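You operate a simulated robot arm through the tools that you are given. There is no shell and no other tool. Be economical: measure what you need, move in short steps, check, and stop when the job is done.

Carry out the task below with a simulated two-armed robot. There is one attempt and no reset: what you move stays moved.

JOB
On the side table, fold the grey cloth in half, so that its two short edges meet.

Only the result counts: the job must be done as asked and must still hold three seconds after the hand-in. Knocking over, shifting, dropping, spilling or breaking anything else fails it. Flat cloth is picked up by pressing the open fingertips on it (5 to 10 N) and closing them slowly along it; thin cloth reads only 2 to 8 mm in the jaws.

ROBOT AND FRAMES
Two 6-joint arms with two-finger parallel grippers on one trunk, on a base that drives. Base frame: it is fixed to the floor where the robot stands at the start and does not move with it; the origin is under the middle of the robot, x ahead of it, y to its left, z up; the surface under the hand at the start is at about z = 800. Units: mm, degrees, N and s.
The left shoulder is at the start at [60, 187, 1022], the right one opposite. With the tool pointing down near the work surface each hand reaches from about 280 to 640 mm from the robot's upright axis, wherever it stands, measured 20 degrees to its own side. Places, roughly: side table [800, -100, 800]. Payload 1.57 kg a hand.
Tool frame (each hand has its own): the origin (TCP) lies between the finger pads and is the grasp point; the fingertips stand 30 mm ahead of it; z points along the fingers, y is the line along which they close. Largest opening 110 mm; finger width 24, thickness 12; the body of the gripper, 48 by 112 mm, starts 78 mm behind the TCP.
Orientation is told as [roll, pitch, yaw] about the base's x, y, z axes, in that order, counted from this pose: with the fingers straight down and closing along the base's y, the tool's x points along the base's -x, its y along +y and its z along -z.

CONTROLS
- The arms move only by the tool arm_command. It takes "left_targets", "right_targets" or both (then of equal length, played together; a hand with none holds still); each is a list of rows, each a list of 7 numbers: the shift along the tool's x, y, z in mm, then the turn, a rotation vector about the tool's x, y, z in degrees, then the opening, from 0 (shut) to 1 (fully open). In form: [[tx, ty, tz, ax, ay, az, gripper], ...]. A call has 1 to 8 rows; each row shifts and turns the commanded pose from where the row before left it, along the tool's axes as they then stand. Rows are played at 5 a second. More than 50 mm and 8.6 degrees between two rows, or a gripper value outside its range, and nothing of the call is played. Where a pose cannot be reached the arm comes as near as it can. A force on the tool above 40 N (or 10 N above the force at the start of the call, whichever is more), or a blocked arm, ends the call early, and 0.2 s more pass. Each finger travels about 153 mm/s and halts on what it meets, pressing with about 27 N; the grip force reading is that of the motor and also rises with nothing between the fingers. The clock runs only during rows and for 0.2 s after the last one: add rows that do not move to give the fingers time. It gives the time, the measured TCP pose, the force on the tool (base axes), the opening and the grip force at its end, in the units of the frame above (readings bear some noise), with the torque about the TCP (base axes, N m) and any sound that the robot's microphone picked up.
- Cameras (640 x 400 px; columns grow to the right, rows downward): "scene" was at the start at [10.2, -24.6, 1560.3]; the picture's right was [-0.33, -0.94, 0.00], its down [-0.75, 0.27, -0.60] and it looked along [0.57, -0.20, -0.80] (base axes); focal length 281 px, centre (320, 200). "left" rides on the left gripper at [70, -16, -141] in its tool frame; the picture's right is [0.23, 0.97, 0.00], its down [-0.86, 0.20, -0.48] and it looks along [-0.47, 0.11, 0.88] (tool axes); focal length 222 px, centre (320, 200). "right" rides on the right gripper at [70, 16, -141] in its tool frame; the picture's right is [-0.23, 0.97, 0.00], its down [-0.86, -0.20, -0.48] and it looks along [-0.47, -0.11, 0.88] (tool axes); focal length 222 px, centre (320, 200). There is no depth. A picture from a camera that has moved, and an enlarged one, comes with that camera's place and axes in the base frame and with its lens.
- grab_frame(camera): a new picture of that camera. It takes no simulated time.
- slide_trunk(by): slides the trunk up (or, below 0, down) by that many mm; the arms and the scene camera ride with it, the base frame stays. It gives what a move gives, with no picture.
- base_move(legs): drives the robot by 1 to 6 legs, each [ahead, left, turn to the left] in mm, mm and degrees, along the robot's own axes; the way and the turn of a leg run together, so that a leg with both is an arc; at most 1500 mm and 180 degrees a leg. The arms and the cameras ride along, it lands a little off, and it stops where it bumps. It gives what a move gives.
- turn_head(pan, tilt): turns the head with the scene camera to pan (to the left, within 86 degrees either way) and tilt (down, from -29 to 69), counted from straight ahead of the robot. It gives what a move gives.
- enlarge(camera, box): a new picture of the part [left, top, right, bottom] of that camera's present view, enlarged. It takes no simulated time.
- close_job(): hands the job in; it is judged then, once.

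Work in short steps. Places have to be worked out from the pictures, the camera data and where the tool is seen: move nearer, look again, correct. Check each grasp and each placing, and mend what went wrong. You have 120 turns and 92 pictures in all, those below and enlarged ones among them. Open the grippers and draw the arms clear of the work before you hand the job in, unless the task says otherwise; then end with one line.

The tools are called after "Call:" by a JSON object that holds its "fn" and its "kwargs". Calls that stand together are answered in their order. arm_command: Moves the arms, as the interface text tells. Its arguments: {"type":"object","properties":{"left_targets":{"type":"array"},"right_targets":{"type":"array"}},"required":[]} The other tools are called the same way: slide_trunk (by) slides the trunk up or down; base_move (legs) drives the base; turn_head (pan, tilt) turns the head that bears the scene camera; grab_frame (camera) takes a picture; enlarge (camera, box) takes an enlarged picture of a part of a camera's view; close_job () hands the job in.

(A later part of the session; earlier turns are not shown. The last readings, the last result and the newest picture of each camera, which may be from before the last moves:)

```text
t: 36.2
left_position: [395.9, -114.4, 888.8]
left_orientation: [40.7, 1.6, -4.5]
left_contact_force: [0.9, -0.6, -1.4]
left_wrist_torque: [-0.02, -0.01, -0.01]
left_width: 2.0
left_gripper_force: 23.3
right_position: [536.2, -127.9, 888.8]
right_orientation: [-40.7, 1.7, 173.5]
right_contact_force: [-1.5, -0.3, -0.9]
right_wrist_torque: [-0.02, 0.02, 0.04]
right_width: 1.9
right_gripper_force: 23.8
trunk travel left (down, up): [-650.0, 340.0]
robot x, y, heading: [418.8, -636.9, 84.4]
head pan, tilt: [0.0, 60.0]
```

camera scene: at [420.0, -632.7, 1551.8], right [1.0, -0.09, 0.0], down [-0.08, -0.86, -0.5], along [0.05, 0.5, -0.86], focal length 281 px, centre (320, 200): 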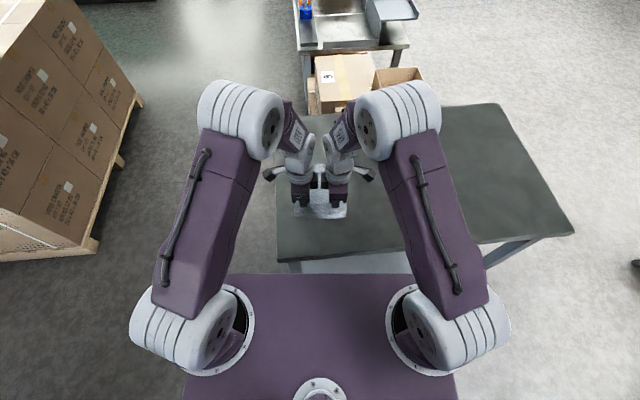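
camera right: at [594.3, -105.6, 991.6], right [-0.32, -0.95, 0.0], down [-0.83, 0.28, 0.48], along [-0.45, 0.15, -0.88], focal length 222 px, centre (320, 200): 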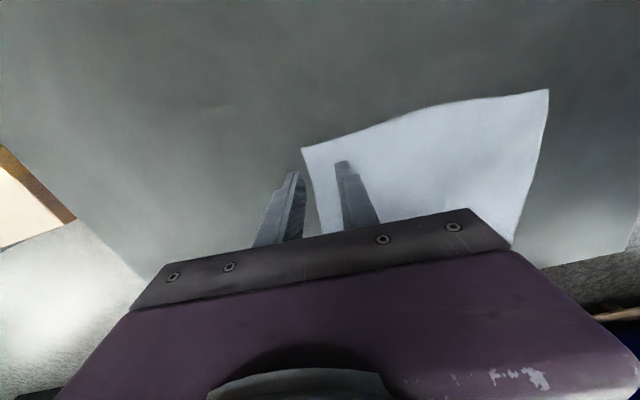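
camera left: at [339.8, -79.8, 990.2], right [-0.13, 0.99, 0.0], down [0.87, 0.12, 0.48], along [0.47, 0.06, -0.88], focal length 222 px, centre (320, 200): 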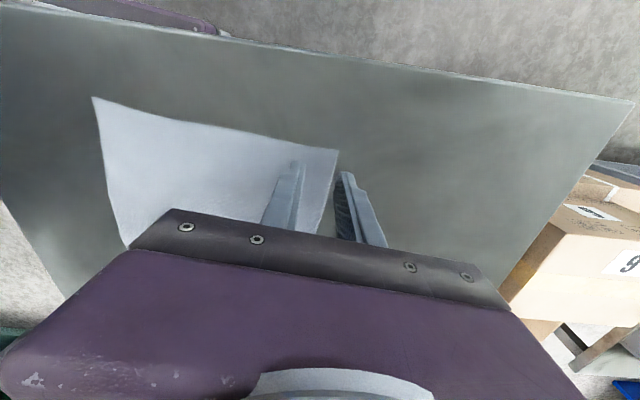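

They have settled at 40° tilt. The tilted hands are near the inner reach limit, so I move them slightly forward and down (slack on the cloth) and back to the original spacing. After that I will use the base driving backward to pull the edge over.

Call:
{"fn": "arm_command", "kwargs": {"left_targets": [[-3, 0.3, 8.5, 0, 0, 0, 0], [-3, 0.3, 8.5, 0, 0, 0, 0], [-3, 0.3, 8.5, 0, 0, 0, 0], [-3, 0.3, 8.5, 0, 0, 0, 0], [0, 0, 0, 0, 0, 0, 0]], "right_targets": [[-2.8, -0.3, 8.5, 0, 0, 0, 0], [-2.8, -0.3, 8.5, 0, 0, 0, 0], [-2.8, -0.3, 8.5, 0, 0, 0, 0], [-2.8, -0.3, 8.5, 0, 0, 0, 0], [0, 0, 0, 0, 0, 0, 0]]}}

Call:
{"fn": "grab_frame", "kwargs": {"camera": "left"}}

Call:
{"fn": "grab_frame", "kwargs": {"camera": "right"}}

```text
t: 37.4
left_position: [407.7, -92.6, 863.5]
left_orientation: [40.6, 1.7, -4.5]
left_contact_force: [0.0, -1.0, -0.8]
left_wrist_torque: [-0.02, 0.02, 0.02]
left_width: 2.0
left_gripper_force: 23.6
right_position: [528.6, -104.1, 862.4]
right_orientation: [-40.7, 1.6, 173.6]
right_contact_force: [0.4, -0.2, -0.7]
right_wrist_torque: [0.02, 0.0, 0.0]
right_width: 1.8
right_gripper_force: 22.9
trunk travel left (down, up): [-650.0, 340.0]
robot x, y, heading: [422.4, -631.6, 84.2]
head pan, tilt: [0.0, 60.0]
```

```text
61 pictures are left
camera left: at [332.9, -191.3, 962.1], right [-0.15, 0.75, 0.64], down [0.85, -0.23, 0.47], along [0.5, 0.62, -0.61], focal length 222 px, centre (320, 200)
```

left: 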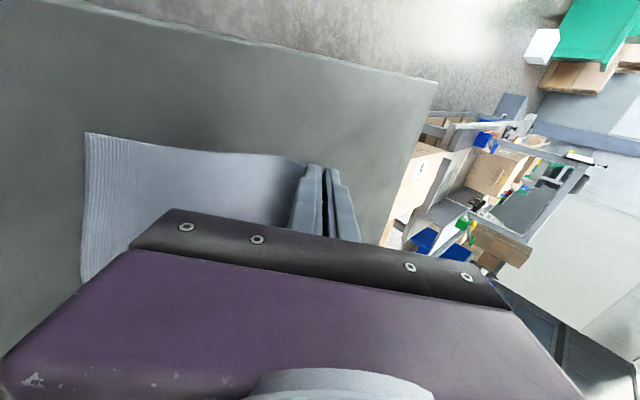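

```text
60 pictures are left
camera right: at [582.9, -216.7, 962.3], right [-0.29, -0.71, -0.64], down [-0.88, -0.06, 0.47], along [-0.37, 0.7, -0.61], focal length 222 px, centre (320, 200)
```

right: 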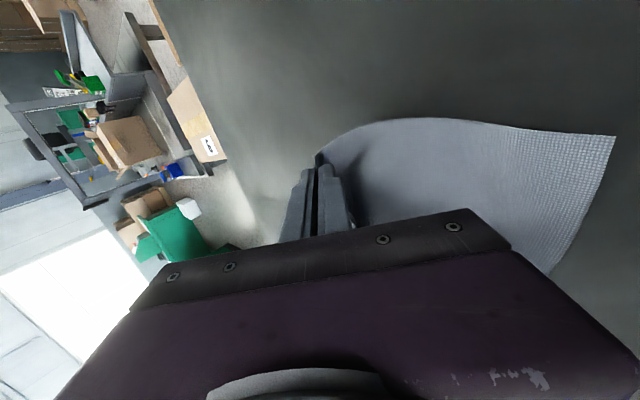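

Both edges held. I check where the near edge lies now before driving.

Call:
{"fn": "enlarge", "kwargs": {"camera": "scene", "box": [240, 130, 400, 230]}}

```text
4.00 times, centred on (320, 180) of scene
camera zoom: at [419.9, -628.1, 1551.6], right [1.0, -0.09, 0.0], down [-0.08, -0.86, -0.5], along [0.05, 0.5, -0.87], focal length 1122 px, centre (320, 280)
```

zoom: 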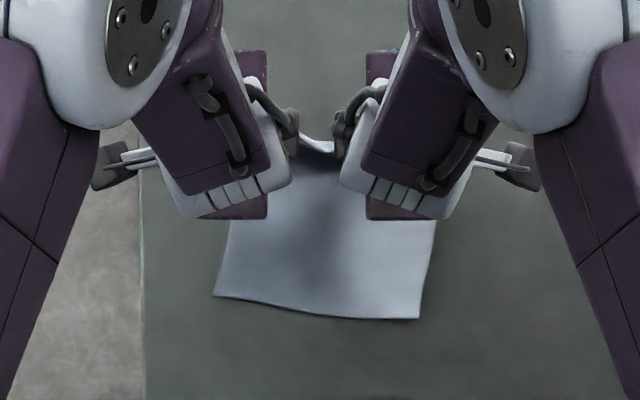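

The near edge has been pulled a little forward and is now at f≈425 on the left and 405 on the right. The held edge is at f≈555, 42 mm up. I drive back 130 mm to carry the held edge over toward the near edge.

Call:
{"fn": "base_move", "kwargs": {"legs": [[-65, 0, 0], [-65, 0, 0]]}}

Call:
{"fn": "enlarge", "kwargs": {"camera": "scene", "box": [240, 110, 400, 210]}}

Call:
{"fn": "grab_frame", "kwargs": {"camera": "left"}}

Call:
{"fn": "grab_frame", "kwargs": {"camera": "right"}}

```text
t: 39.0
left_position: [395.6, -221.6, 864.7]
left_orientation: [40.8, 1.8, -4.5]
left_contact_force: [0.9, -0.8, 1.0]
left_wrist_torque: [-0.02, 0.0, 0.01]
left_width: 1.7
left_gripper_force: 23.7
right_position: [516.0, -233.2, 864.0]
right_orientation: [-40.8, 1.6, 173.6]
right_contact_force: [0.4, 0.1, 0.1]
right_wrist_torque: [0.0, 0.02, 0.0]
right_width: 2.0
right_gripper_force: 23.2
trunk travel left (down, up): [-650.0, 340.0]
robot x, y, heading: [407.4, -763.9, 84.7]
head pan, tilt: [0.0, 60.0]
```

```text
4.00 times, centred on (320, 160) of scene
camera zoom: at [407.5, -758.0, 1551.6], right [1.0, -0.09, 0.0], down [-0.08, -0.86, -0.5], along [0.05, 0.5, -0.87], focal length 1122 px, centre (320, 360)
```

zoom: 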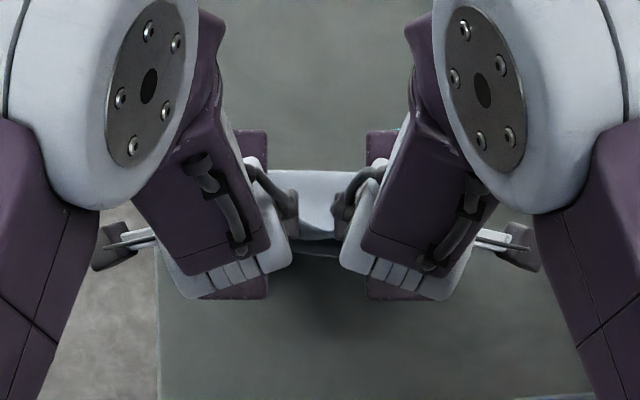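

```text
57 pictures are left
camera left: at [320.4, -320.9, 962.5], right [-0.15, 0.75, 0.64], down [0.85, -0.23, 0.47], along [0.5, 0.62, -0.61], focal length 222 px, centre (320, 200)
```

left: 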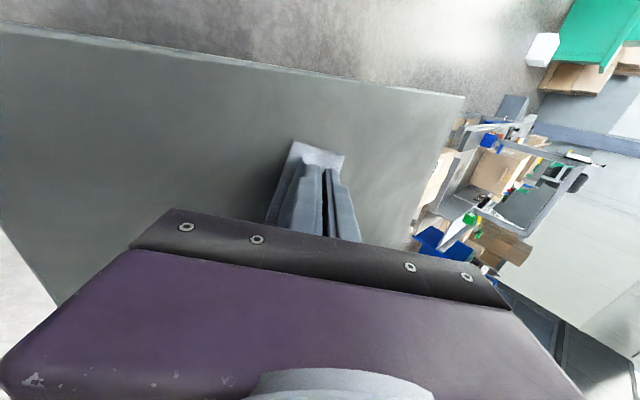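

```text
56 pictures are left
camera right: at [570.5, -346.3, 962.7], right [-0.29, -0.71, -0.64], down [-0.88, -0.06, 0.47], along [-0.37, 0.7, -0.61], focal length 222 px, centre (320, 200)
```

right: 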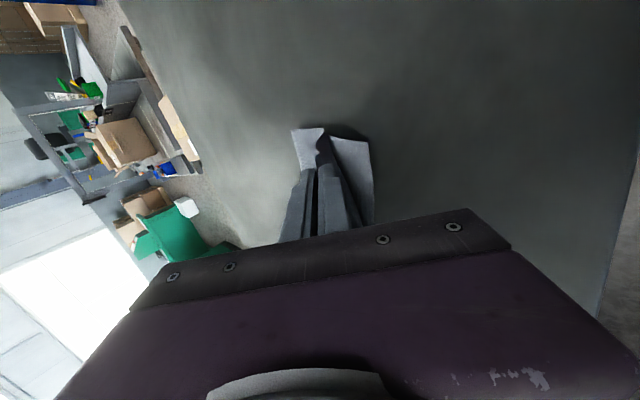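

The fold is formed. I enlarge the wrist views to see where the held edge sits relative to the bottom edge.

Call:
{"fn": "enlarge", "kwargs": {"camera": "left", "box": [240, 110, 400, 210]}}

Call:
{"fn": "enlarge", "kwargs": {"camera": "right", "box": [240, 110, 400, 210]}}

```text
4.00 times, centred on (320, 160) of left
camera zoom: at [320.4, -320.9, 962.5], right [-0.15, 0.75, 0.64], down [0.85, -0.23, 0.47], along [0.5, 0.62, -0.61], focal length 888 px, centre (320, 360)
```

zoom: 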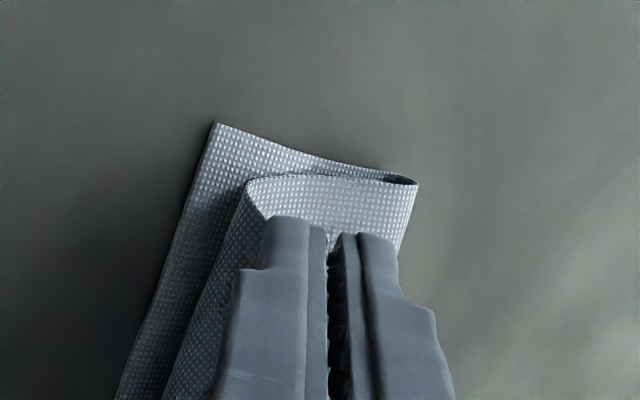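

```text
4.00 times, centred on (320, 160) of right
camera zoom: at [570.5, -346.3, 962.7], right [-0.29, -0.71, -0.64], down [-0.88, -0.06, 0.47], along [-0.37, 0.7, -0.61], focal length 888 px, centre (320, 360)
```

zoom: 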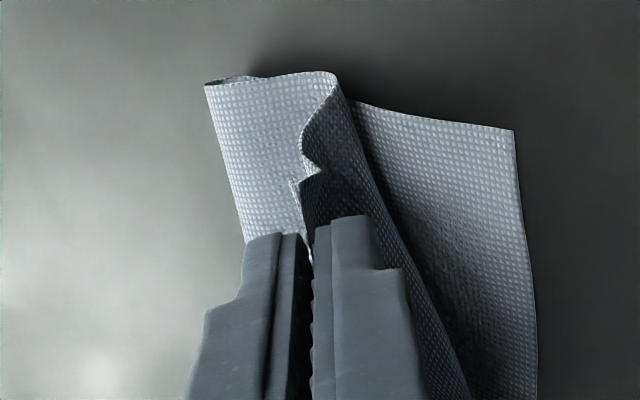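

The crease has formed too close to the near edge, because my path was too low and left slack. I lift the edge back up and forward to stand above the intended mid-line, to redo the second half along a proper taut arc.

Call:
{"fn": "arm_command", "kwargs": {"left_targets": [[0, 25.5, 2, 0, 0, 0, 0], [0, 25.5, 4.5, 0, 0, 0, 0], [0, 25.5, 4.5, 0, 0, 0, 0], [0, 25.5, 4.5, 0, 0, 0, 0], [0, 0, 0, 0, 0, 0, 0]], "right_targets": [[0, -23.5, 2, 0, 0, 0, 0], [0, -23.5, 3, 0, 0, 0, 0], [0, -23.5, 3, 0, 0, 0, 0], [0, -23.5, 3, 0, 0, 0, 0], [0, 0, 0, 0, 0, 0, 0]]}}

Call:
{"fn": "enlarge", "kwargs": {"camera": "scene", "box": [240, 90, 400, 190]}}

Call:
{"fn": "enlarge", "kwargs": {"camera": "left", "box": [160, 60, 400, 210]}}

Call:
{"fn": "enlarge", "kwargs": {"camera": "right", "box": [240, 60, 480, 210]}}

```text
t: 40.2
left_position: [403.4, -134.2, 918.5]
left_orientation: [40.7, 1.8, -4.5]
left_contact_force: [0.0, -0.9, -0.6]
left_wrist_torque: [0.02, 0.01, 0.0]
left_width: 1.6
left_gripper_force: 23.8
right_position: [523.7, -154.5, 917.4]
right_orientation: [-40.8, 1.6, 173.7]
right_contact_force: [1.0, -0.6, 0.2]
right_wrist_torque: [-0.03, 0.01, 0.0]
right_width: 1.8
right_gripper_force: 24.0
trunk travel left (down, up): [-650.0, 340.0]
robot x, y, heading: [410.8, -763.9, 84.7]
head pan, tilt: [0.0, 60.0]
```

```text
4.00 times, centred on (320, 140) of scene
camera zoom: at [407.5, -757.6, 1551.6], right [1.0, -0.09, 0.0], down [-0.08, -0.86, -0.5], along [0.05, 0.5, -0.87], focal length 1122 px, centre (320, 440)
```

zoom: 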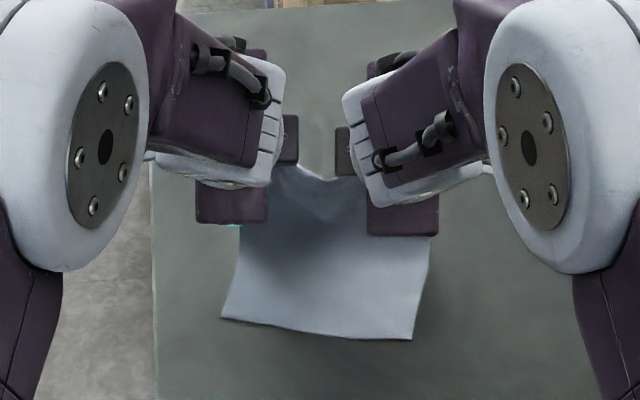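

```text
2.67 times, centred on (280, 135) of left
camera zoom: at [328.9, -233.4, 1017.3], right [-0.15, 0.75, 0.64], down [0.85, -0.23, 0.47], along [0.5, 0.62, -0.61], focal length 592 px, centre (427, 373)
```

zoom: 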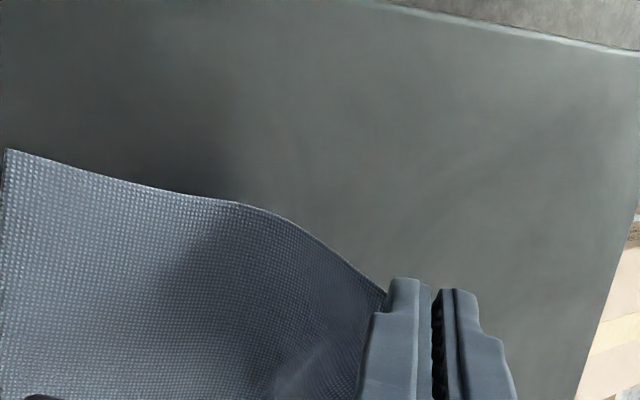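

```text
2.67 times, centred on (360, 135) of right
camera zoom: at [578.4, -267.2, 1015.5], right [-0.29, -0.71, -0.64], down [-0.88, -0.06, 0.47], along [-0.37, 0.7, -0.61], focal length 592 px, centre (213, 373)
```

zoom: 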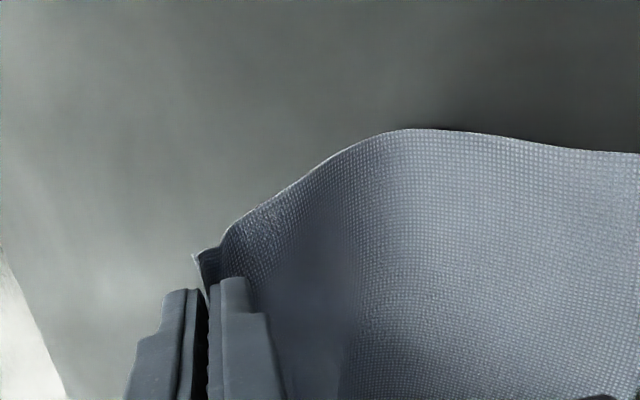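

The near edge stayed put, and the held edge is now about 99 mm above the mid-line. I now follow the taut circle back and down; first half, then look.

Call:
{"fn": "arm_command", "kwargs": {"left_targets": [[0, -11.4, -5.9, 0, 0, 0, 0], [0, -11.4, -5.9, 0, 0, 0, 0], [0, -12, -3.7, 0, 0, 0, 0], [0, -12, -3.7, 0, 0, 0, 0], [0, -12.5, -0.8, 0, 0, 0, 0], [0, -12.5, -0.8, 0, 0, 0, 0]], "right_targets": [[0, 11.4, -5.9, 0, 0, 0, 0], [0, 11.4, -5.9, 0, 0, 0, 0], [0, 12, -3.7, 0, 0, 0, 0], [0, 12, -3.7, 0, 0, 0, 0], [0, 12.5, -0.8, 0, 0, 0, 0], [0, 12.5, -0.8, 0, 0, 0, 0]]}}

Call:
{"fn": "enlarge", "kwargs": {"camera": "left", "box": [160, 60, 400, 210]}}

Call:
{"fn": "enlarge", "kwargs": {"camera": "right", "box": [240, 60, 480, 210]}}

```text
t: 41.6
left_position: [397.7, -201.1, 887.3]
left_orientation: [40.6, 1.6, -4.4]
left_contact_force: [-0.3, 0.2, 0.0]
left_wrist_torque: [0.01, -0.01, -0.01]
left_width: 2.0
left_gripper_force: 23.4
right_position: [517.4, -222.1, 885.4]
right_orientation: [-40.7, 1.7, 173.5]
right_contact_force: [0.0, -0.4, 0.2]
right_wrist_torque: [-0.03, 0.0, 0.01]
right_width: 1.8
right_gripper_force: 23.2
trunk travel left (down, up): [-650.0, 340.0]
robot x, y, heading: [406.8, -764.2, 84.6]
head pan, tilt: [0.0, 60.0]
```

```text
2.67 times, centred on (280, 135) of left
camera zoom: at [322.7, -300.8, 985.5], right [-0.15, 0.75, 0.64], down [0.85, -0.23, 0.47], along [0.5, 0.62, -0.61], focal length 592 px, centre (427, 373)
```

zoom: 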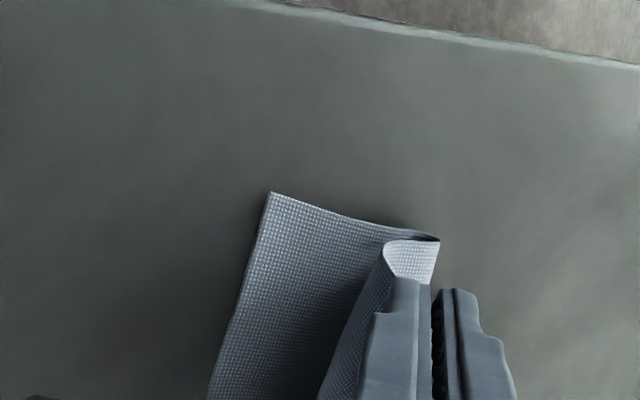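

```text
2.67 times, centred on (360, 135) of right
camera zoom: at [571.3, -335.1, 984.3], right [-0.29, -0.71, -0.64], down [-0.88, -0.06, 0.47], along [-0.37, 0.7, -0.61], focal length 592 px, centre (213, 373)
```

zoom: 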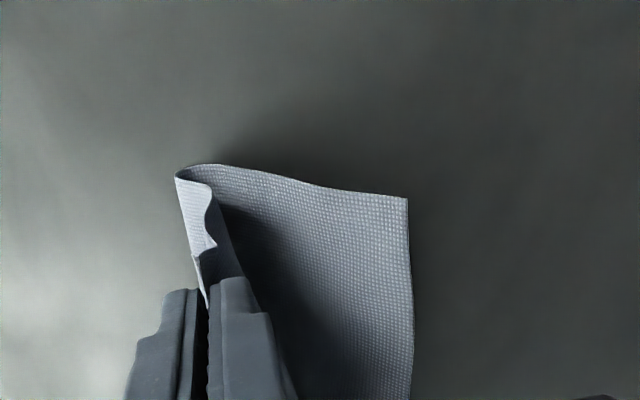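

The crease now measures about 100 mm from the near edge on the right (good) but only about 85 mm on the left. I go back up the arc, taking the left hand 14 mm further forward.

Call:
{"fn": "arm_command", "kwargs": {"left_targets": [[0, 14.3, 2.3, 0, 0, 0, 0], [0, 14.3, 2.3, 0, 0, 0, 0], [0, 13.8, 5.2, 0, 0, 0, 0], [0, 13.8, 5.2, 0, 0, 0, 0], [0, 13.2, 7.4, 0, 0, 0, 0], [0, 13.2, 7.4, 0, 0, 0, 0], [0, 0, 0, 0, 0, 0, 0]], "right_targets": [[0, -12.5, 0.8, 0, 0, 0, 0], [0, -12.5, 0.8, 0, 0, 0, 0], [0, -12, 3.7, 0, 0, 0, 0], [0, -12, 3.7, 0, 0, 0, 0], [0, -11.4, 5.9, 0, 0, 0, 0], [0, -11.4, 5.9, 0, 0, 0, 0], [0, 0, 0, 0, 0, 0, 0]]}}

Call:
{"fn": "enlarge", "kwargs": {"camera": "scene", "box": [240, 90, 400, 190]}}

```text
t: 43.2
left_position: [404.7, -119.2, 918.6]
left_orientation: [40.7, 1.7, -4.5]
left_contact_force: [0.1, -0.2, 0.2]
left_wrist_torque: [0.01, -0.01, 0.01]
left_width: 1.6
left_gripper_force: 24.1
right_position: [523.7, -155.6, 916.7]
right_orientation: [-40.7, 1.6, 173.6]
right_contact_force: [-0.1, 0.5, 0.2]
right_wrist_torque: [-0.01, -0.01, 0.0]
right_width: 1.7
right_gripper_force: 23.7
trunk travel left (down, up): [-650.0, 340.0]
robot x, y, heading: [405.9, -766.5, 84.5]
head pan, tilt: [0.0, 60.0]
```

```text
4.00 times, centred on (320, 140) of scene
camera zoom: at [407.6, -757.1, 1551.6], right [1.0, -0.09, 0.0], down [-0.08, -0.86, -0.5], along [0.05, 0.5, -0.87], focal length 1122 px, centre (320, 440)
```

zoom: 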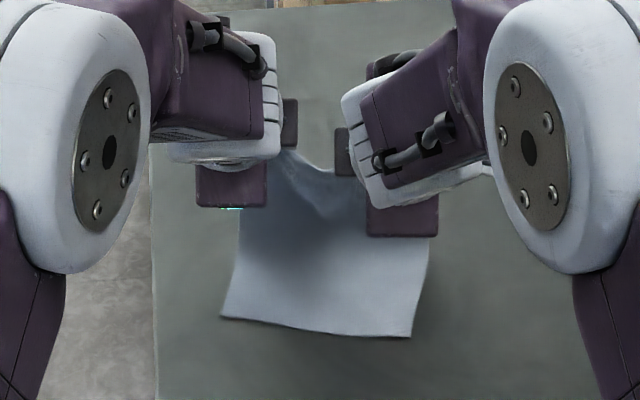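

Near edge unmoved. I run the same descent again and check the crease.

Call:
{"fn": "arm_command", "kwargs": {"left_targets": [[0, -11.4, -5.9, 0, 0, 0, 0], [0, -11.4, -5.9, 0, 0, 0, 0], [0, -12, -3.7, 0, 0, 0, 0], [0, -12, -3.7, 0, 0, 0, 0], [0, -12.5, -0.8, 0, 0, 0, 0], [0, -12.5, -0.8, 0, 0, 0, 0]], "right_targets": [[0, 11.4, -5.9, 0, 0, 0, 0], [0, 11.4, -5.9, 0, 0, 0, 0], [0, 12, -3.7, 0, 0, 0, 0], [0, 12, -3.7, 0, 0, 0, 0], [0, 12.5, -0.8, 0, 0, 0, 0], [0, 12.5, -0.8, 0, 0, 0, 0]]}}

Call:
{"fn": "enlarge", "kwargs": {"camera": "left", "box": [160, 60, 400, 210]}}

Call:
{"fn": "enlarge", "kwargs": {"camera": "right", "box": [240, 60, 480, 210]}}

```text
t: 44.6
left_position: [399.9, -187.7, 887.1]
left_orientation: [40.6, 1.7, -4.5]
left_contact_force: [0.2, 0.7, -0.6]
left_wrist_torque: [-0.05, 0.02, 0.0]
left_width: 1.6
left_gripper_force: 23.0
right_position: [515.8, -222.5, 885.8]
right_orientation: [-40.9, 1.6, 173.7]
right_contact_force: [-0.2, 0.2, 0.1]
right_wrist_torque: [0.04, 0.03, -0.03]
right_width: 1.8
right_gripper_force: 23.5
trunk travel left (down, up): [-650.0, 340.0]
robot x, y, heading: [402.4, -763.8, 84.5]
head pan, tilt: [0.0, 60.0]
```

```text
2.67 times, centred on (280, 135) of left
camera zoom: at [324.2, -286.7, 986.1], right [-0.15, 0.75, 0.64], down [0.85, -0.23, 0.47], along [0.5, 0.62, -0.61], focal length 592 px, centre (427, 373)
```

zoom: 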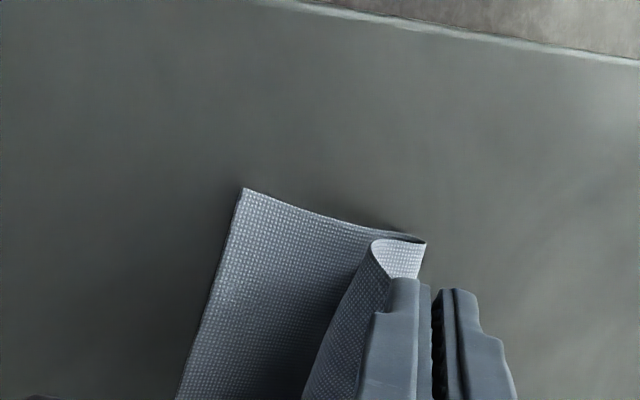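

```text
2.67 times, centred on (360, 135) of right
camera zoom: at [571.2, -335.1, 984.3], right [-0.29, -0.71, -0.64], down [-0.88, -0.06, 0.47], along [-0.37, 0.7, -0.61], focal length 592 px, centre (213, 373)
```

zoom: 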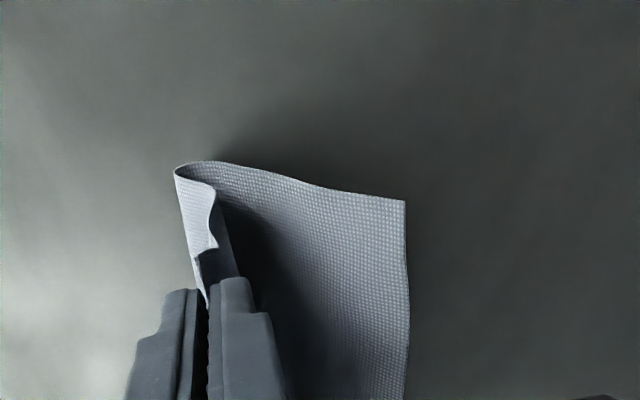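

The left crease is rounded, and counting its loop it should flatten to about 95 mm, so the lengths are consistent. I continue down along the arc until the held edge is just above the near edge.

Call:
{"fn": "arm_command", "kwargs": {"left_targets": [[0, -10.7, -1.4, 0, 0, 0, 0], [0, -10.7, 0.1, 0, 0, 0, 0], [0, -10.5, 1.5, 0, 0, 0, 0], [0, -9.7, 2.2, 0, 0, 0, 0], [0, -8.9, 4.2, 0, 0, 0, 0], [0, -8.8, 5.6, 0, 0, 0, 0], [0, 0, 0, 0, 0, 0, 0]], "right_targets": [[0, 9.2, -0.1, 0, 0, 0, 0], [0, 9.1, 1.4, 0, 0, 0, 0], [0, 9.7, 2.2, 0, 0, 0, 0], [0, 9, 2.8, 0, 0, 0, 0], [0, 8.9, 4.2, 0, 0, 0, 0], [0, 8, 6.3, 0, 0, 0, 0], [0, 0, 0, 0, 0, 0, 0]]}}

Call:
{"fn": "enlarge", "kwargs": {"camera": "left", "box": [220, 90, 412, 210]}}

Call:
{"fn": "enlarge", "kwargs": {"camera": "right", "box": [228, 90, 420, 210]}}

```text
t: 46.2
left_position: [394.0, -224.4, 839.7]
left_orientation: [40.6, 1.8, -4.5]
left_contact_force: [-0.4, -0.6, 0.0]
left_wrist_torque: [-0.02, -0.02, 0.02]
left_width: 1.8
left_gripper_force: 23.2
right_position: [514.0, -253.2, 837.5]
right_orientation: [-40.7, 1.7, 173.6]
right_contact_force: [-0.1, 0.2, 0.3]
right_wrist_torque: [-0.03, -0.03, 0.0]
right_width: 2.1
right_gripper_force: 23.6
trunk travel left (down, up): [-650.0, 340.0]
robot x, y, heading: [406.5, -759.4, 84.5]
head pan, tilt: [0.0, 60.0]
```

```text
3.33 times, centred on (316, 150) of left
camera zoom: at [319.6, -323.7, 937.9], right [-0.15, 0.75, 0.64], down [0.85, -0.23, 0.47], along [0.5, 0.62, -0.61], focal length 740 px, centre (333, 367)
```

zoom: 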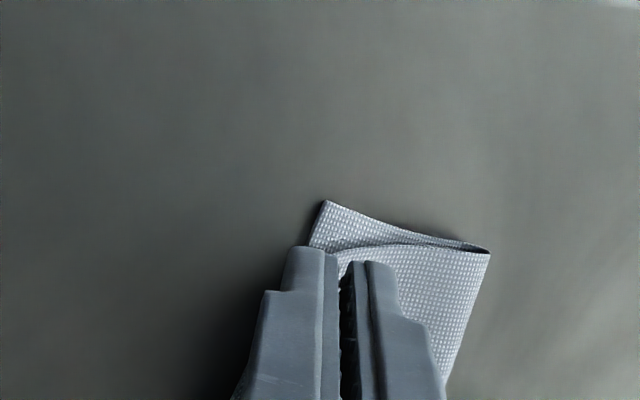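

```text
3.33 times, centred on (324, 150) of right
camera zoom: at [568.8, -365.0, 936.3], right [-0.29, -0.71, -0.64], down [-0.88, -0.06, 0.47], along [-0.37, 0.7, -0.61], focal length 740 px, centre (307, 367)
```

zoom: 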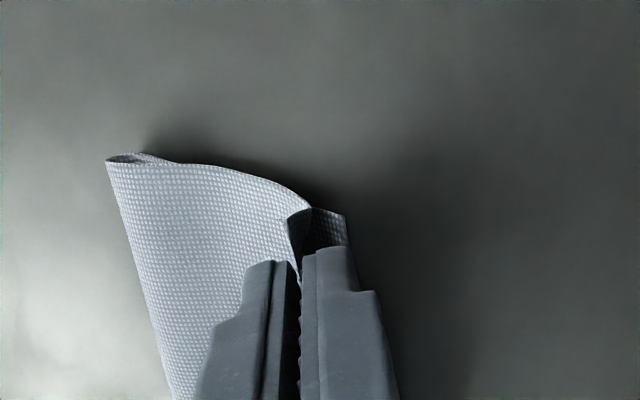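

Some slack is hidden under the fingertips. I pull the held edge back until the top layer is straight (left 24, right 16 mm), low over the table, then look.

Call:
{"fn": "arm_command", "kwargs": {"left_targets": [[0, -5.2, -3.1, 0, 0, 0, 0], [0, -5.2, -3.1, 0, 0, 0, 0], [0, -6.5, -1.6, 0, 0, 0, 0], [0, -6.5, -1.6, 0, 0, 0, 0], [0, 0, 0, 0, 0, 0, 0]], "right_targets": [[0, 3, -2.6, 0, 0, 0, 0], [0, 3, -2.6, 0, 0, 0, 0], [0, 4.3, -1.1, 0, 0, 0, 0], [0, 4.3, -1.1, 0, 0, 0, 0], [0, 0, 0, 0, 0, 0, 0]]}}

Call:
{"fn": "enlarge", "kwargs": {"camera": "left", "box": [220, 90, 412, 210]}}

Call:
{"fn": "enlarge", "kwargs": {"camera": "right", "box": [228, 90, 420, 210]}}

Call:
{"fn": "enlarge", "kwargs": {"camera": "scene", "box": [240, 100, 400, 200]}}

```text
t: 47.4
left_position: [393.2, -247.2, 831.3]
left_orientation: [40.6, 1.6, -4.5]
left_contact_force: [0.0, -0.1, 0.5]
left_wrist_torque: [0.0, 0.01, -0.01]
left_width: 1.8
left_gripper_force: 23.5
right_position: [513.0, -268.2, 833.2]
right_orientation: [-40.7, 1.6, 173.6]
right_contact_force: [-0.2, 0.3, -0.1]
right_wrist_torque: [0.01, -0.03, 0.01]
right_width: 1.9
right_gripper_force: 23.9
trunk travel left (down, up): [-650.0, 340.0]
robot x, y, heading: [406.2, -763.5, 84.7]
head pan, tilt: [0.0, 60.0]
```

```text
3.33 times, centred on (316, 150) of left
camera zoom: at [317.7, -347.2, 929.9], right [-0.15, 0.75, 0.64], down [0.85, -0.23, 0.47], along [0.5, 0.62, -0.61], focal length 740 px, centre (333, 367)
```

zoom: 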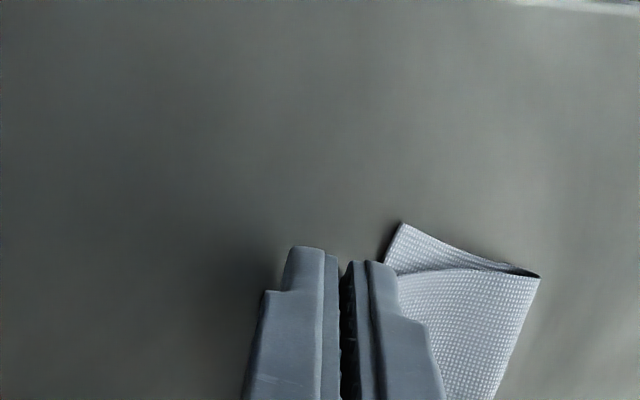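

```text
3.33 times, centred on (324, 150) of right
camera zoom: at [567.5, -380.8, 932.2], right [-0.29, -0.71, -0.64], down [-0.88, -0.06, 0.47], along [-0.37, 0.7, -0.61], focal length 740 px, centre (307, 367)
```

zoom: 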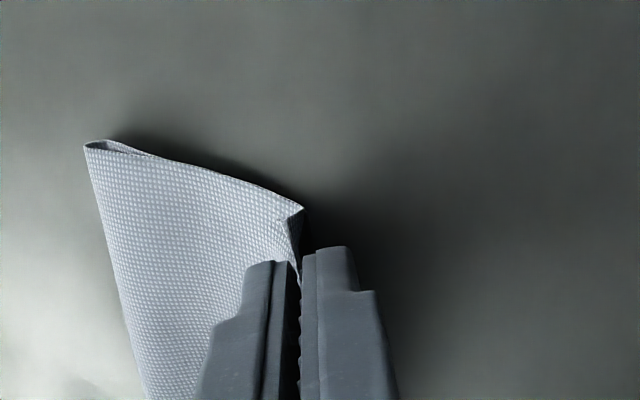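

```text
4.00 times, centred on (320, 150) of scene
camera zoom: at [407.6, -756.4, 1551.6], right [1.0, -0.09, 0.0], down [-0.08, -0.86, -0.5], along [0.05, 0.5, -0.87], focal length 1122 px, centre (320, 400)
```

zoom: 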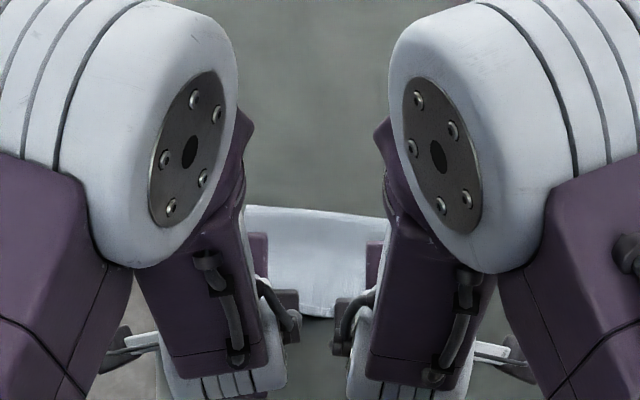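

Now the top is taut and flat but overshoots (left about 30, right about 17 mm), because the stiff cloth crease keeps a loop. I slide the edge forward, low, until it sits on the near edge; the slack becomes a bulge I can smooth toward the crease.

Call:
{"fn": "arm_command", "kwargs": {"left_targets": [[0, 3.03, 2.6, 0, 0, 0, 0], [0, 3.03, 2.6, 0, 0, 0, 0], [0, 3.03, 2.6, 0, 0, 0, 0], [0, 3.03, 2.6, 0, 0, 0, 0], [0, 3.03, 2.6, 0, 0, 0, 0], [0, 3.03, 2.6, 0, 0, 0, 0], [0, 3.03, 2.6, 0, 0, 0, 0], [0, 3.03, 2.6, 0, 0, 0, 0]], "right_targets": [[0, -1.9, 1.63, 0, 0, 0, 0], [0, -1.9, 1.63, 0, 0, 0, 0], [0, -1.9, 1.63, 0, 0, 0, 0], [0, -1.9, 1.63, 0, 0, 0, 0], [0, -1.9, 1.63, 0, 0, 0, 0], [0, -1.9, 1.63, 0, 0, 0, 0], [0, -1.9, 1.63, 0, 0, 0, 0], [0, -1.9, 1.63, 0, 0, 0, 0]]}}

Call:
{"fn": "enlarge", "kwargs": {"camera": "left", "box": [220, 90, 412, 210]}}

Call:
{"fn": "enlarge", "kwargs": {"camera": "right", "box": [228, 90, 420, 210]}}

```text
t: 49.2
left_position: [394.6, -216.5, 831.9]
left_orientation: [40.6, 1.8, -4.4]
left_contact_force: [0.5, 0.3, -0.5]
left_wrist_torque: [0.0, -0.03, 0.02]
left_width: 1.6
left_gripper_force: 23.1
right_position: [514.9, -247.7, 834.7]
right_orientation: [-40.7, 1.7, 173.5]
right_contact_force: [-0.1, 0.1, -0.3]
right_wrist_torque: [-0.03, -0.04, -0.07]
right_width: 1.8
right_gripper_force: 23.9
trunk travel left (down, up): [-650.0, 340.0]
robot x, y, heading: [408.7, -762.7, 84.7]
head pan, tilt: [0.0, 60.0]
```

```text
3.33 times, centred on (316, 150) of left
camera zoom: at [319.6, -315.7, 929.9], right [-0.15, 0.75, 0.64], down [0.85, -0.23, 0.47], along [0.5, 0.62, -0.61], focal length 740 px, centre (333, 367)
```

zoom: 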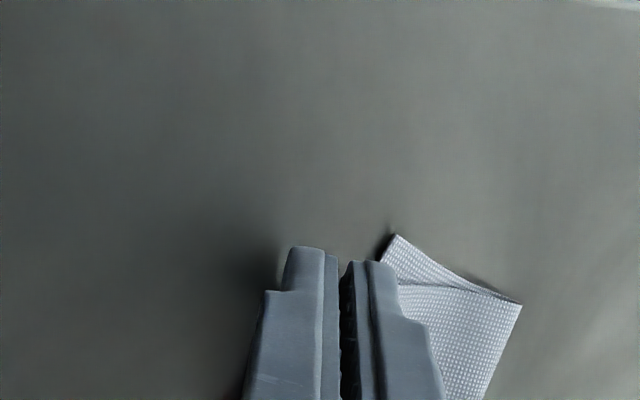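

```text
3.33 times, centred on (324, 150) of right
camera zoom: at [569.7, -360.6, 932.8], right [-0.29, -0.71, -0.64], down [-0.88, -0.06, 0.47], along [-0.37, 0.7, -0.61], focal length 740 px, centre (307, 367)
```

zoom: 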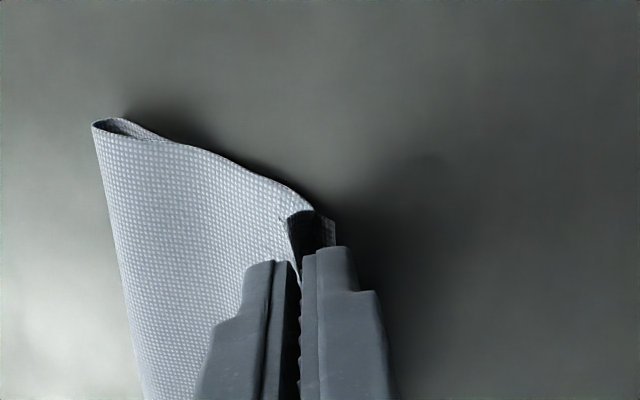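

The left side of the bottom layer got pushed along, so the fold is skewed. The cleaner way is to unfold: lift the edge, drive forward again, pull the cloth straight, then redo the fold as a low peel that keeps the crease confined.

Call:
{"fn": "arm_command", "kwargs": {"left_targets": [[0, 6.5, -7.5, 0, 0, 0, 0], [0, 6.5, -7.5, 0, 0, 0, 0], [0, 6.5, -7.5, 0, 0, 0, 0], [0, 6.5, -7.5, 0, 0, 0, 0]], "right_targets": [[0, -6.5, -7.5, 0, 0, 0, 0], [0, -6.5, -7.5, 0, 0, 0, 0], [0, -6.5, -7.5, 0, 0, 0, 0], [0, -6.5, -7.5, 0, 0, 0, 0]]}}

Call:
{"fn": "base_move", "kwargs": {"legs": [[65, 0, 0], [62, 0, 0]]}}

Call:
{"fn": "enlarge", "kwargs": {"camera": "scene", "box": [240, 110, 400, 210]}}

```text
t: 50.2
left_position: [396.5, -216.7, 871.3]
left_orientation: [40.7, 1.6, -4.5]
left_contact_force: [0.9, 0.3, -0.3]
left_wrist_torque: [0.0, 0.03, 0.0]
left_width: 1.7
left_gripper_force: 22.9
right_position: [513.9, -247.6, 874.1]
right_orientation: [-40.6, 1.7, 173.6]
right_contact_force: [-0.9, -0.9, 0.1]
right_wrist_torque: [-0.02, -0.05, 0.01]
right_width: 2.0
right_gripper_force: 23.5
trunk travel left (down, up): [-650.0, 340.0]
robot x, y, heading: [407.5, -761.9, 84.4]
head pan, tilt: [0.0, 60.0]
```

```text
t: 51.8
left_position: [408.8, -89.8, 870.0]
left_orientation: [40.6, 1.8, -4.5]
left_contact_force: [-0.3, -0.2, 0.0]
left_wrist_torque: [-0.04, 0.01, -0.03]
left_width: 1.8
left_gripper_force: 23.2
right_position: [527.1, -120.8, 873.2]
right_orientation: [-40.6, 1.6, 173.6]
right_contact_force: [-0.2, 0.5, 0.2]
right_wrist_torque: [-0.01, 0.0, 0.04]
right_width: 1.9
right_gripper_force: 23.9
trunk travel left (down, up): [-650.0, 340.0]
robot x, y, heading: [422.5, -641.4, 84.8]
head pan, tilt: [0.0, 60.0]
```

```text
4.00 times, centred on (320, 160) of scene
camera zoom: at [419.8, -629.5, 1551.6], right [1.0, -0.1, 0.0], down [-0.08, -0.86, -0.5], along [0.05, 0.5, -0.87], focal length 1122 px, centre (320, 360)
```

zoom: 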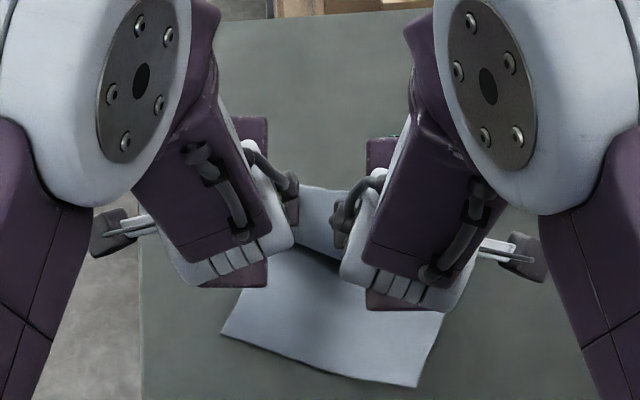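

The cloth opens but is skewed about 9°. I move the held edge forward and down to stretch it out flat before releasing.

Call:
{"fn": "arm_command", "kwargs": {"left_targets": [[0, 9.6, 14.9, 0, 0, 0, 0], [0, 9.6, 14.9, 0, 0, 0, 0], [0, 9.6, 14.9, 0, 0, 0, 0], [0, 9.6, 14.9, 0, 0, 0, 0], [0, 9.6, 14.9, 0, 0, 0, 0], [0, 0, 0, 0, 0, 0, 0]], "right_targets": [[0, -6.6, 12.8, 0, 0, 0, 0], [0, -6.6, 12.8, 0, 0, 0, 0], [0, -6.6, 12.8, 0, 0, 0, 0], [0, -6.6, 12.8, 0, 0, 0, 0], [0, -6.6, 12.8, 0, 0, 0, 0], [0, 0, 0, 0, 0, 0, 0]]}}

Call:
{"fn": "enlarge", "kwargs": {"camera": "scene", "box": [240, 90, 400, 190]}}

```text
t: 53.1
left_position: [413.9, -5.8, 846.7]
left_orientation: [40.6, 1.6, -4.5]
left_contact_force: [-0.1, -0.8, 0.1]
left_wrist_torque: [0.01, -0.01, 0.0]
left_width: 2.0
left_gripper_force: 24.0
right_position: [534.7, -56.0, 848.4]
right_orientation: [-40.8, 1.8, 173.5]
right_contact_force: [0.0, 0.0, 0.5]
right_wrist_torque: [-0.05, -0.01, -0.04]
right_width: 2.1
right_gripper_force: 23.3
trunk travel left (down, up): [-650.0, 340.0]
robot x, y, heading: [420.7, -638.2, 84.7]
head pan, tilt: [0.0, 60.0]
```

```text
4.00 times, centred on (320, 140) of scene
camera zoom: at [419.6, -631.6, 1551.6], right [1.0, -0.1, 0.0], down [-0.08, -0.86, -0.5], along [0.05, 0.5, -0.87], focal length 1122 px, centre (320, 440)
```

zoom: 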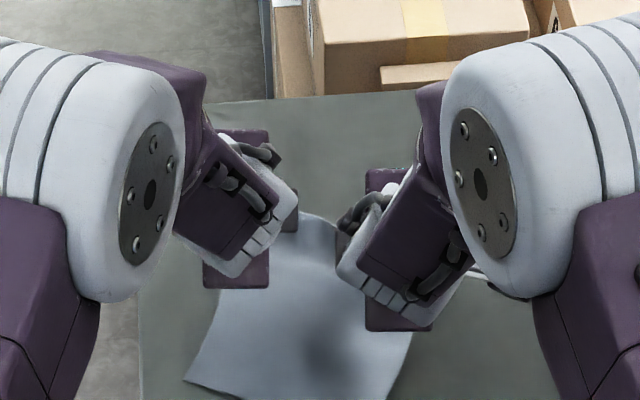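

Tilted reach is fine out here. I bring the right hand level with the left and draw both a bit further forward, so that the trailing cloth aligns itself.

Call:
{"fn": "arm_command", "kwargs": {"left_targets": [[0, 3, 2.6, 0, 0, 0, 0], [0, 3, 2.6, 0, 0, 0, 0], [0, 3, 2.6, 0, 0, 0, 0], [0, 3, 2.6, 0, 0, 0, 0], [0, 4.5, 3.9, 0, 0, 0, 0], [0, 0, 0, 0, 0, 0, 0]], "right_targets": [[0, -10, 8.6, 0, 0, 0, 0], [0, -10, 8.6, 0, 0, 0, 0], [0, -10, 8.6, 0, 0, 0, 0], [0, -10, 8.6, 0, 0, 0, 0], [0, -4.5, 3.9, 0, 0, 0, 0], [0, 0, 0, 0, 0, 0, 0]]}}

Call:
{"fn": "enlarge", "kwargs": {"camera": "scene", "box": [240, 90, 400, 190]}}

```text
t: 54.5
left_position: [415.4, 14.5, 846.7]
left_orientation: [40.6, 1.6, -4.5]
left_contact_force: [-0.4, -0.5, -0.2]
left_wrist_torque: [-0.04, 0.0, 0.02]
left_width: 1.8
left_gripper_force: 23.0
right_position: [540.3, 3.0, 847.0]
right_orientation: [-40.6, 1.7, 173.6]
right_contact_force: [0.2, -0.5, -0.8]
right_wrist_torque: [-0.02, 0.05, 0.0]
right_width: 1.8
right_gripper_force: 23.6
trunk travel left (down, up): [-650.0, 340.0]
robot x, y, heading: [421.6, -635.9, 84.6]
head pan, tilt: [0.0, 60.0]
```

```text
4.00 times, centred on (320, 140) of scene
camera zoom: at [419.7, -630.7, 1551.6], right [1.0, -0.1, 0.0], down [-0.08, -0.86, -0.5], along [0.05, 0.5, -0.87], focal length 1122 px, centre (320, 440)
```

zoom: 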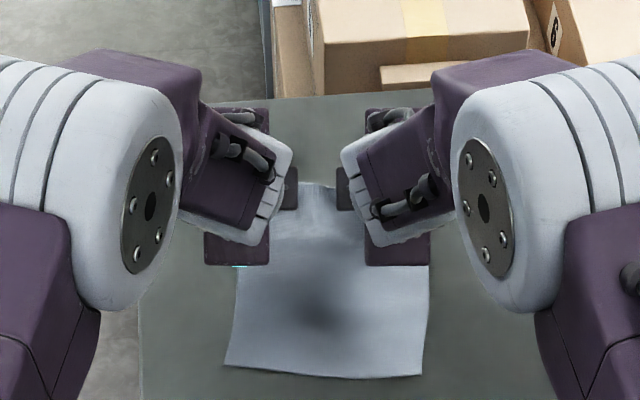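

Nearly straight now: near edge at about (392,-122)–(547,-149), about 25–35 mm of slack. I take the slack out going forward and slightly lower, then look again.

Call:
{"fn": "arm_command", "kwargs": {"left_targets": [[0, 3.5, 5.5, 0, 0, 0, 0], [0, 3.5, 5.5, 0, 0, 0, 0], [0, 3.5, 5.5, 0, 0, 0, 0], [0, 3.5, 5.5, 0, 0, 0, 0], [0, 0, 0, 0, 0, 0, 0]], "right_targets": [[0, -3.5, 5.5, 0, 0, 0, 0], [0, -3.5, 5.5, 0, 0, 0, 0], [0, -3.5, 5.5, 0, 0, 0, 0], [0, -3.5, 5.5, 0, 0, 0, 0], [0, 0, 0, 0, 0, 0, 0]]}}

Call:
{"fn": "enlarge", "kwargs": {"camera": "scene", "box": [240, 90, 400, 190]}}

Call:
{"fn": "enlarge", "kwargs": {"camera": "left", "box": [160, 80, 400, 230]}}

```text
t: 55.8
left_position: [417.4, 40.6, 838.0]
left_orientation: [40.6, 1.6, -4.5]
left_contact_force: [0.2, -0.3, 0.3]
left_wrist_torque: [-0.02, -0.04, 0.01]
left_width: 2.0
left_gripper_force: 23.0
right_position: [543.3, 27.8, 838.0]
right_orientation: [-40.6, 1.6, 173.7]
right_contact_force: [-0.6, 0.0, -0.1]
right_wrist_torque: [-0.04, 0.03, 0.0]
right_width: 1.7
right_gripper_force: 23.7
trunk travel left (down, up): [-650.0, 340.0]
robot x, y, heading: [417.5, -633.4, 84.6]
head pan, tilt: [0.0, 60.0]
```

```text
4.00 times, centred on (320, 140) of scene
camera zoom: at [419.6, -630.9, 1551.6], right [1.0, -0.1, 0.0], down [-0.08, -0.86, -0.5], along [0.05, 0.5, -0.87], focal length 1122 px, centre (320, 440)
```

zoom: 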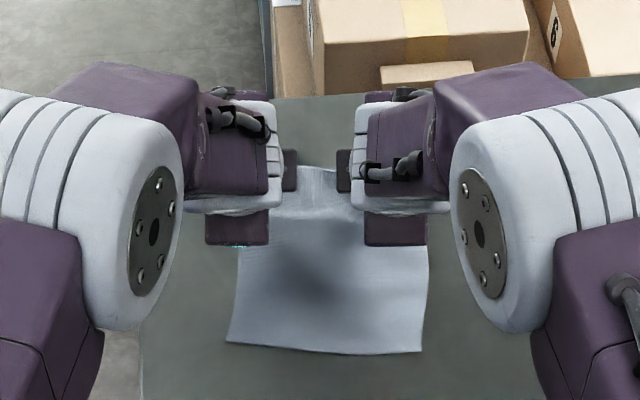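

```text
2.67 times, centred on (280, 155) of left
camera zoom: at [342.5, -58.6, 937.0], right [-0.15, 0.75, 0.64], down [0.85, -0.23, 0.47], along [0.5, 0.62, -0.61], focal length 592 px, centre (427, 320)
```

zoom: 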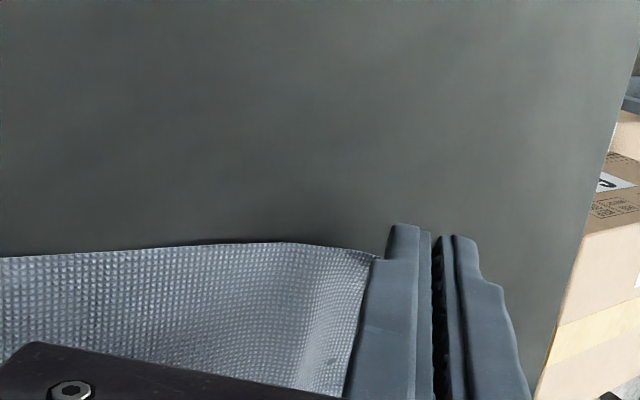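

The cloth is stretched; the slack is just the wrap round the fingertips, with the crease already in front of the fingers, which is the right topology. I drive back 80 mm in a low peel and look.

Call:
{"fn": "base_move", "kwargs": {"legs": [[-40, 0, 0], [-40, 0, 0]]}}

Call:
{"fn": "enlarge", "kwargs": {"camera": "left", "box": [160, 80, 400, 230]}}

Call:
{"fn": "enlarge", "kwargs": {"camera": "right", "box": [240, 80, 480, 230]}}

Call:
{"fn": "enlarge", "kwargs": {"camera": "scene", "box": [240, 90, 400, 190]}}

```text
t: 57.1
left_position: [410.6, -36.3, 837.2]
left_orientation: [40.5, 1.6, -4.5]
left_contact_force: [0.3, -0.4, -0.3]
left_wrist_torque: [0.01, 0.0, -0.01]
left_width: 1.8
left_gripper_force: 22.9
right_position: [536.1, -48.9, 837.3]
right_orientation: [-40.5, 1.5, 173.5]
right_contact_force: [-0.4, -0.4, -0.7]
right_wrist_torque: [-0.05, 0.01, 0.0]
right_width: 1.8
right_gripper_force: 23.4
trunk travel left (down, up): [-650.0, 340.0]
robot x, y, heading: [412.8, -715.9, 84.6]
head pan, tilt: [0.0, 60.0]
```

```text
2.67 times, centred on (280, 155) of left
camera zoom: at [335.3, -135.7, 935.4], right [-0.15, 0.76, 0.64], down [0.85, -0.23, 0.47], along [0.5, 0.62, -0.61], focal length 592 px, centre (427, 320)
```

zoom: 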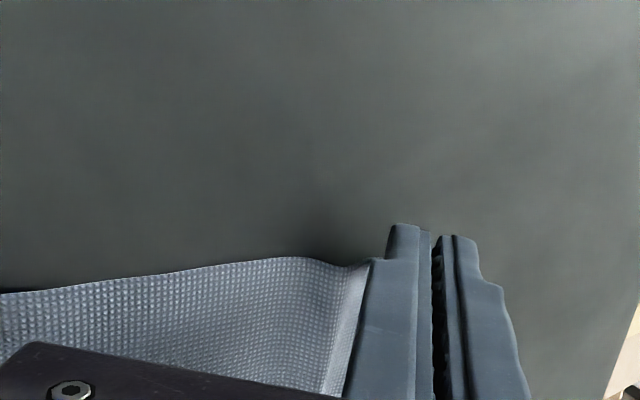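

```text
2.67 times, centred on (360, 155) of right
camera zoom: at [590.9, -162.2, 936.3], right [-0.29, -0.71, -0.64], down [-0.88, -0.06, 0.47], along [-0.37, 0.7, -0.61], focal length 592 px, centre (213, 320)
```

zoom: 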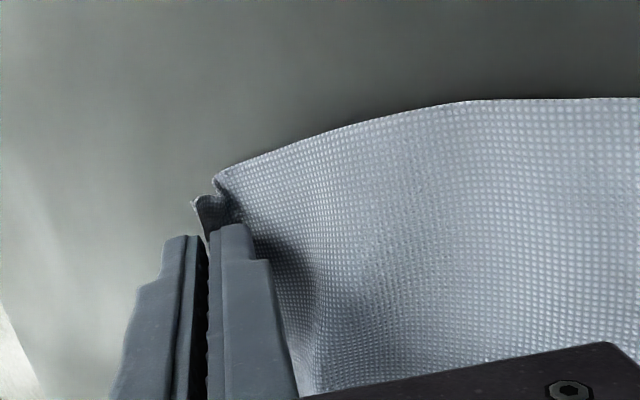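

```text
4.00 times, centred on (320, 140) of scene
camera zoom: at [412.4, -706.5, 1551.5], right [1.0, -0.1, 0.0], down [-0.08, -0.86, -0.5], along [0.05, 0.5, -0.87], focal length 1122 px, centre (320, 440)
```

zoom: 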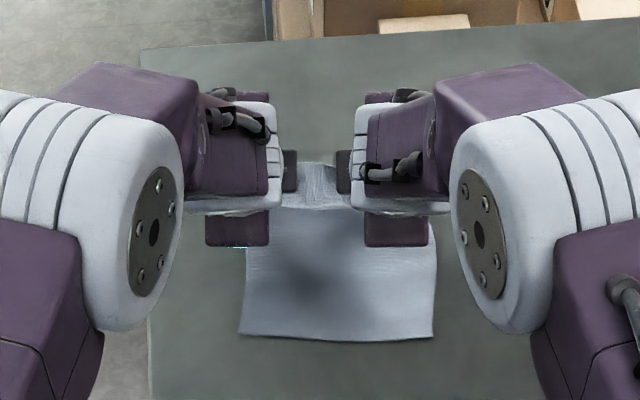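

At that low height the stiff cloth was pushed along rather than peeled, but it is now well aligned: near edge about (398,-168)–(555,-187), parallel to the hands. I now do the fold on a proper taut arc: first up to the apex above the mid-line.

Call:
{"fn": "arm_command", "kwargs": {"left_targets": [[0, 8.9, -13.4, 0, 0, 0, 0], [0, 7.4, -14.7, 0, 0, 0, 0], [0, 3.7, -16.6, 0, 0, 0, 0], [0, 0.7, -19.2, 0, 0, 0, 0], [0, -2.3, -20.4, 0, 0, 0, 0], [0, 0, 0, 0, 0, 0, 0]], "right_targets": [[0, -8.9, -13.4, 0, 0, 0, 0], [0, -7.4, -14.7, 0, 0, 0, 0], [0, -3.7, -16.6, 0, 0, 0, 0], [0, -0.7, -19.2, 0, 0, 0, 0], [0, 2.3, -20.4, 0, 0, 0, 0], [0, 0, 0, 0, 0, 0, 0]]}}

Call:
{"fn": "enlarge", "kwargs": {"camera": "scene", "box": [240, 90, 400, 190]}}

```text
t: 58.5
left_position: [409.4, -78.0, 913.8]
left_orientation: [40.6, 1.7, -4.5]
left_contact_force: [0.2, 1.2, 0.1]
left_wrist_torque: [-0.05, 0.0, 0.03]
left_width: 1.9
left_gripper_force: 23.5
right_position: [528.3, -90.4, 914.0]
right_orientation: [-40.6, 1.6, 173.7]
right_contact_force: [0.6, -0.5, -0.1]
right_wrist_torque: [0.01, 0.0, 0.02]
right_width: 1.9
right_gripper_force: 23.3
trunk travel left (down, up): [-650.0, 340.0]
robot x, y, heading: [412.0, -717.2, 84.4]
head pan, tilt: [0.0, 60.0]
```

```text
4.00 times, centred on (320, 140) of scene
camera zoom: at [412.2, -708.1, 1551.6], right [1.0, -0.1, 0.0], down [-0.08, -0.86, -0.5], along [0.05, 0.5, -0.87], focal length 1122 px, centre (320, 440)
```

zoom: 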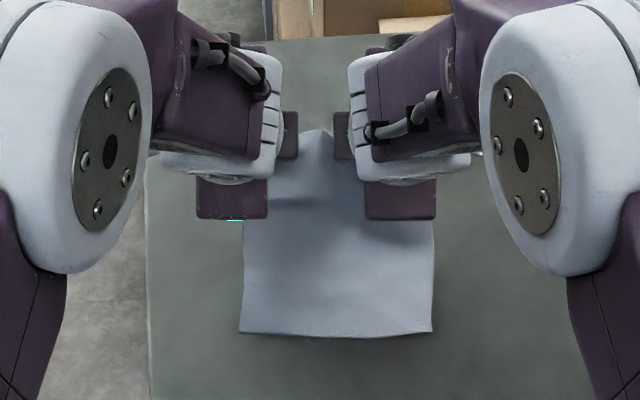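

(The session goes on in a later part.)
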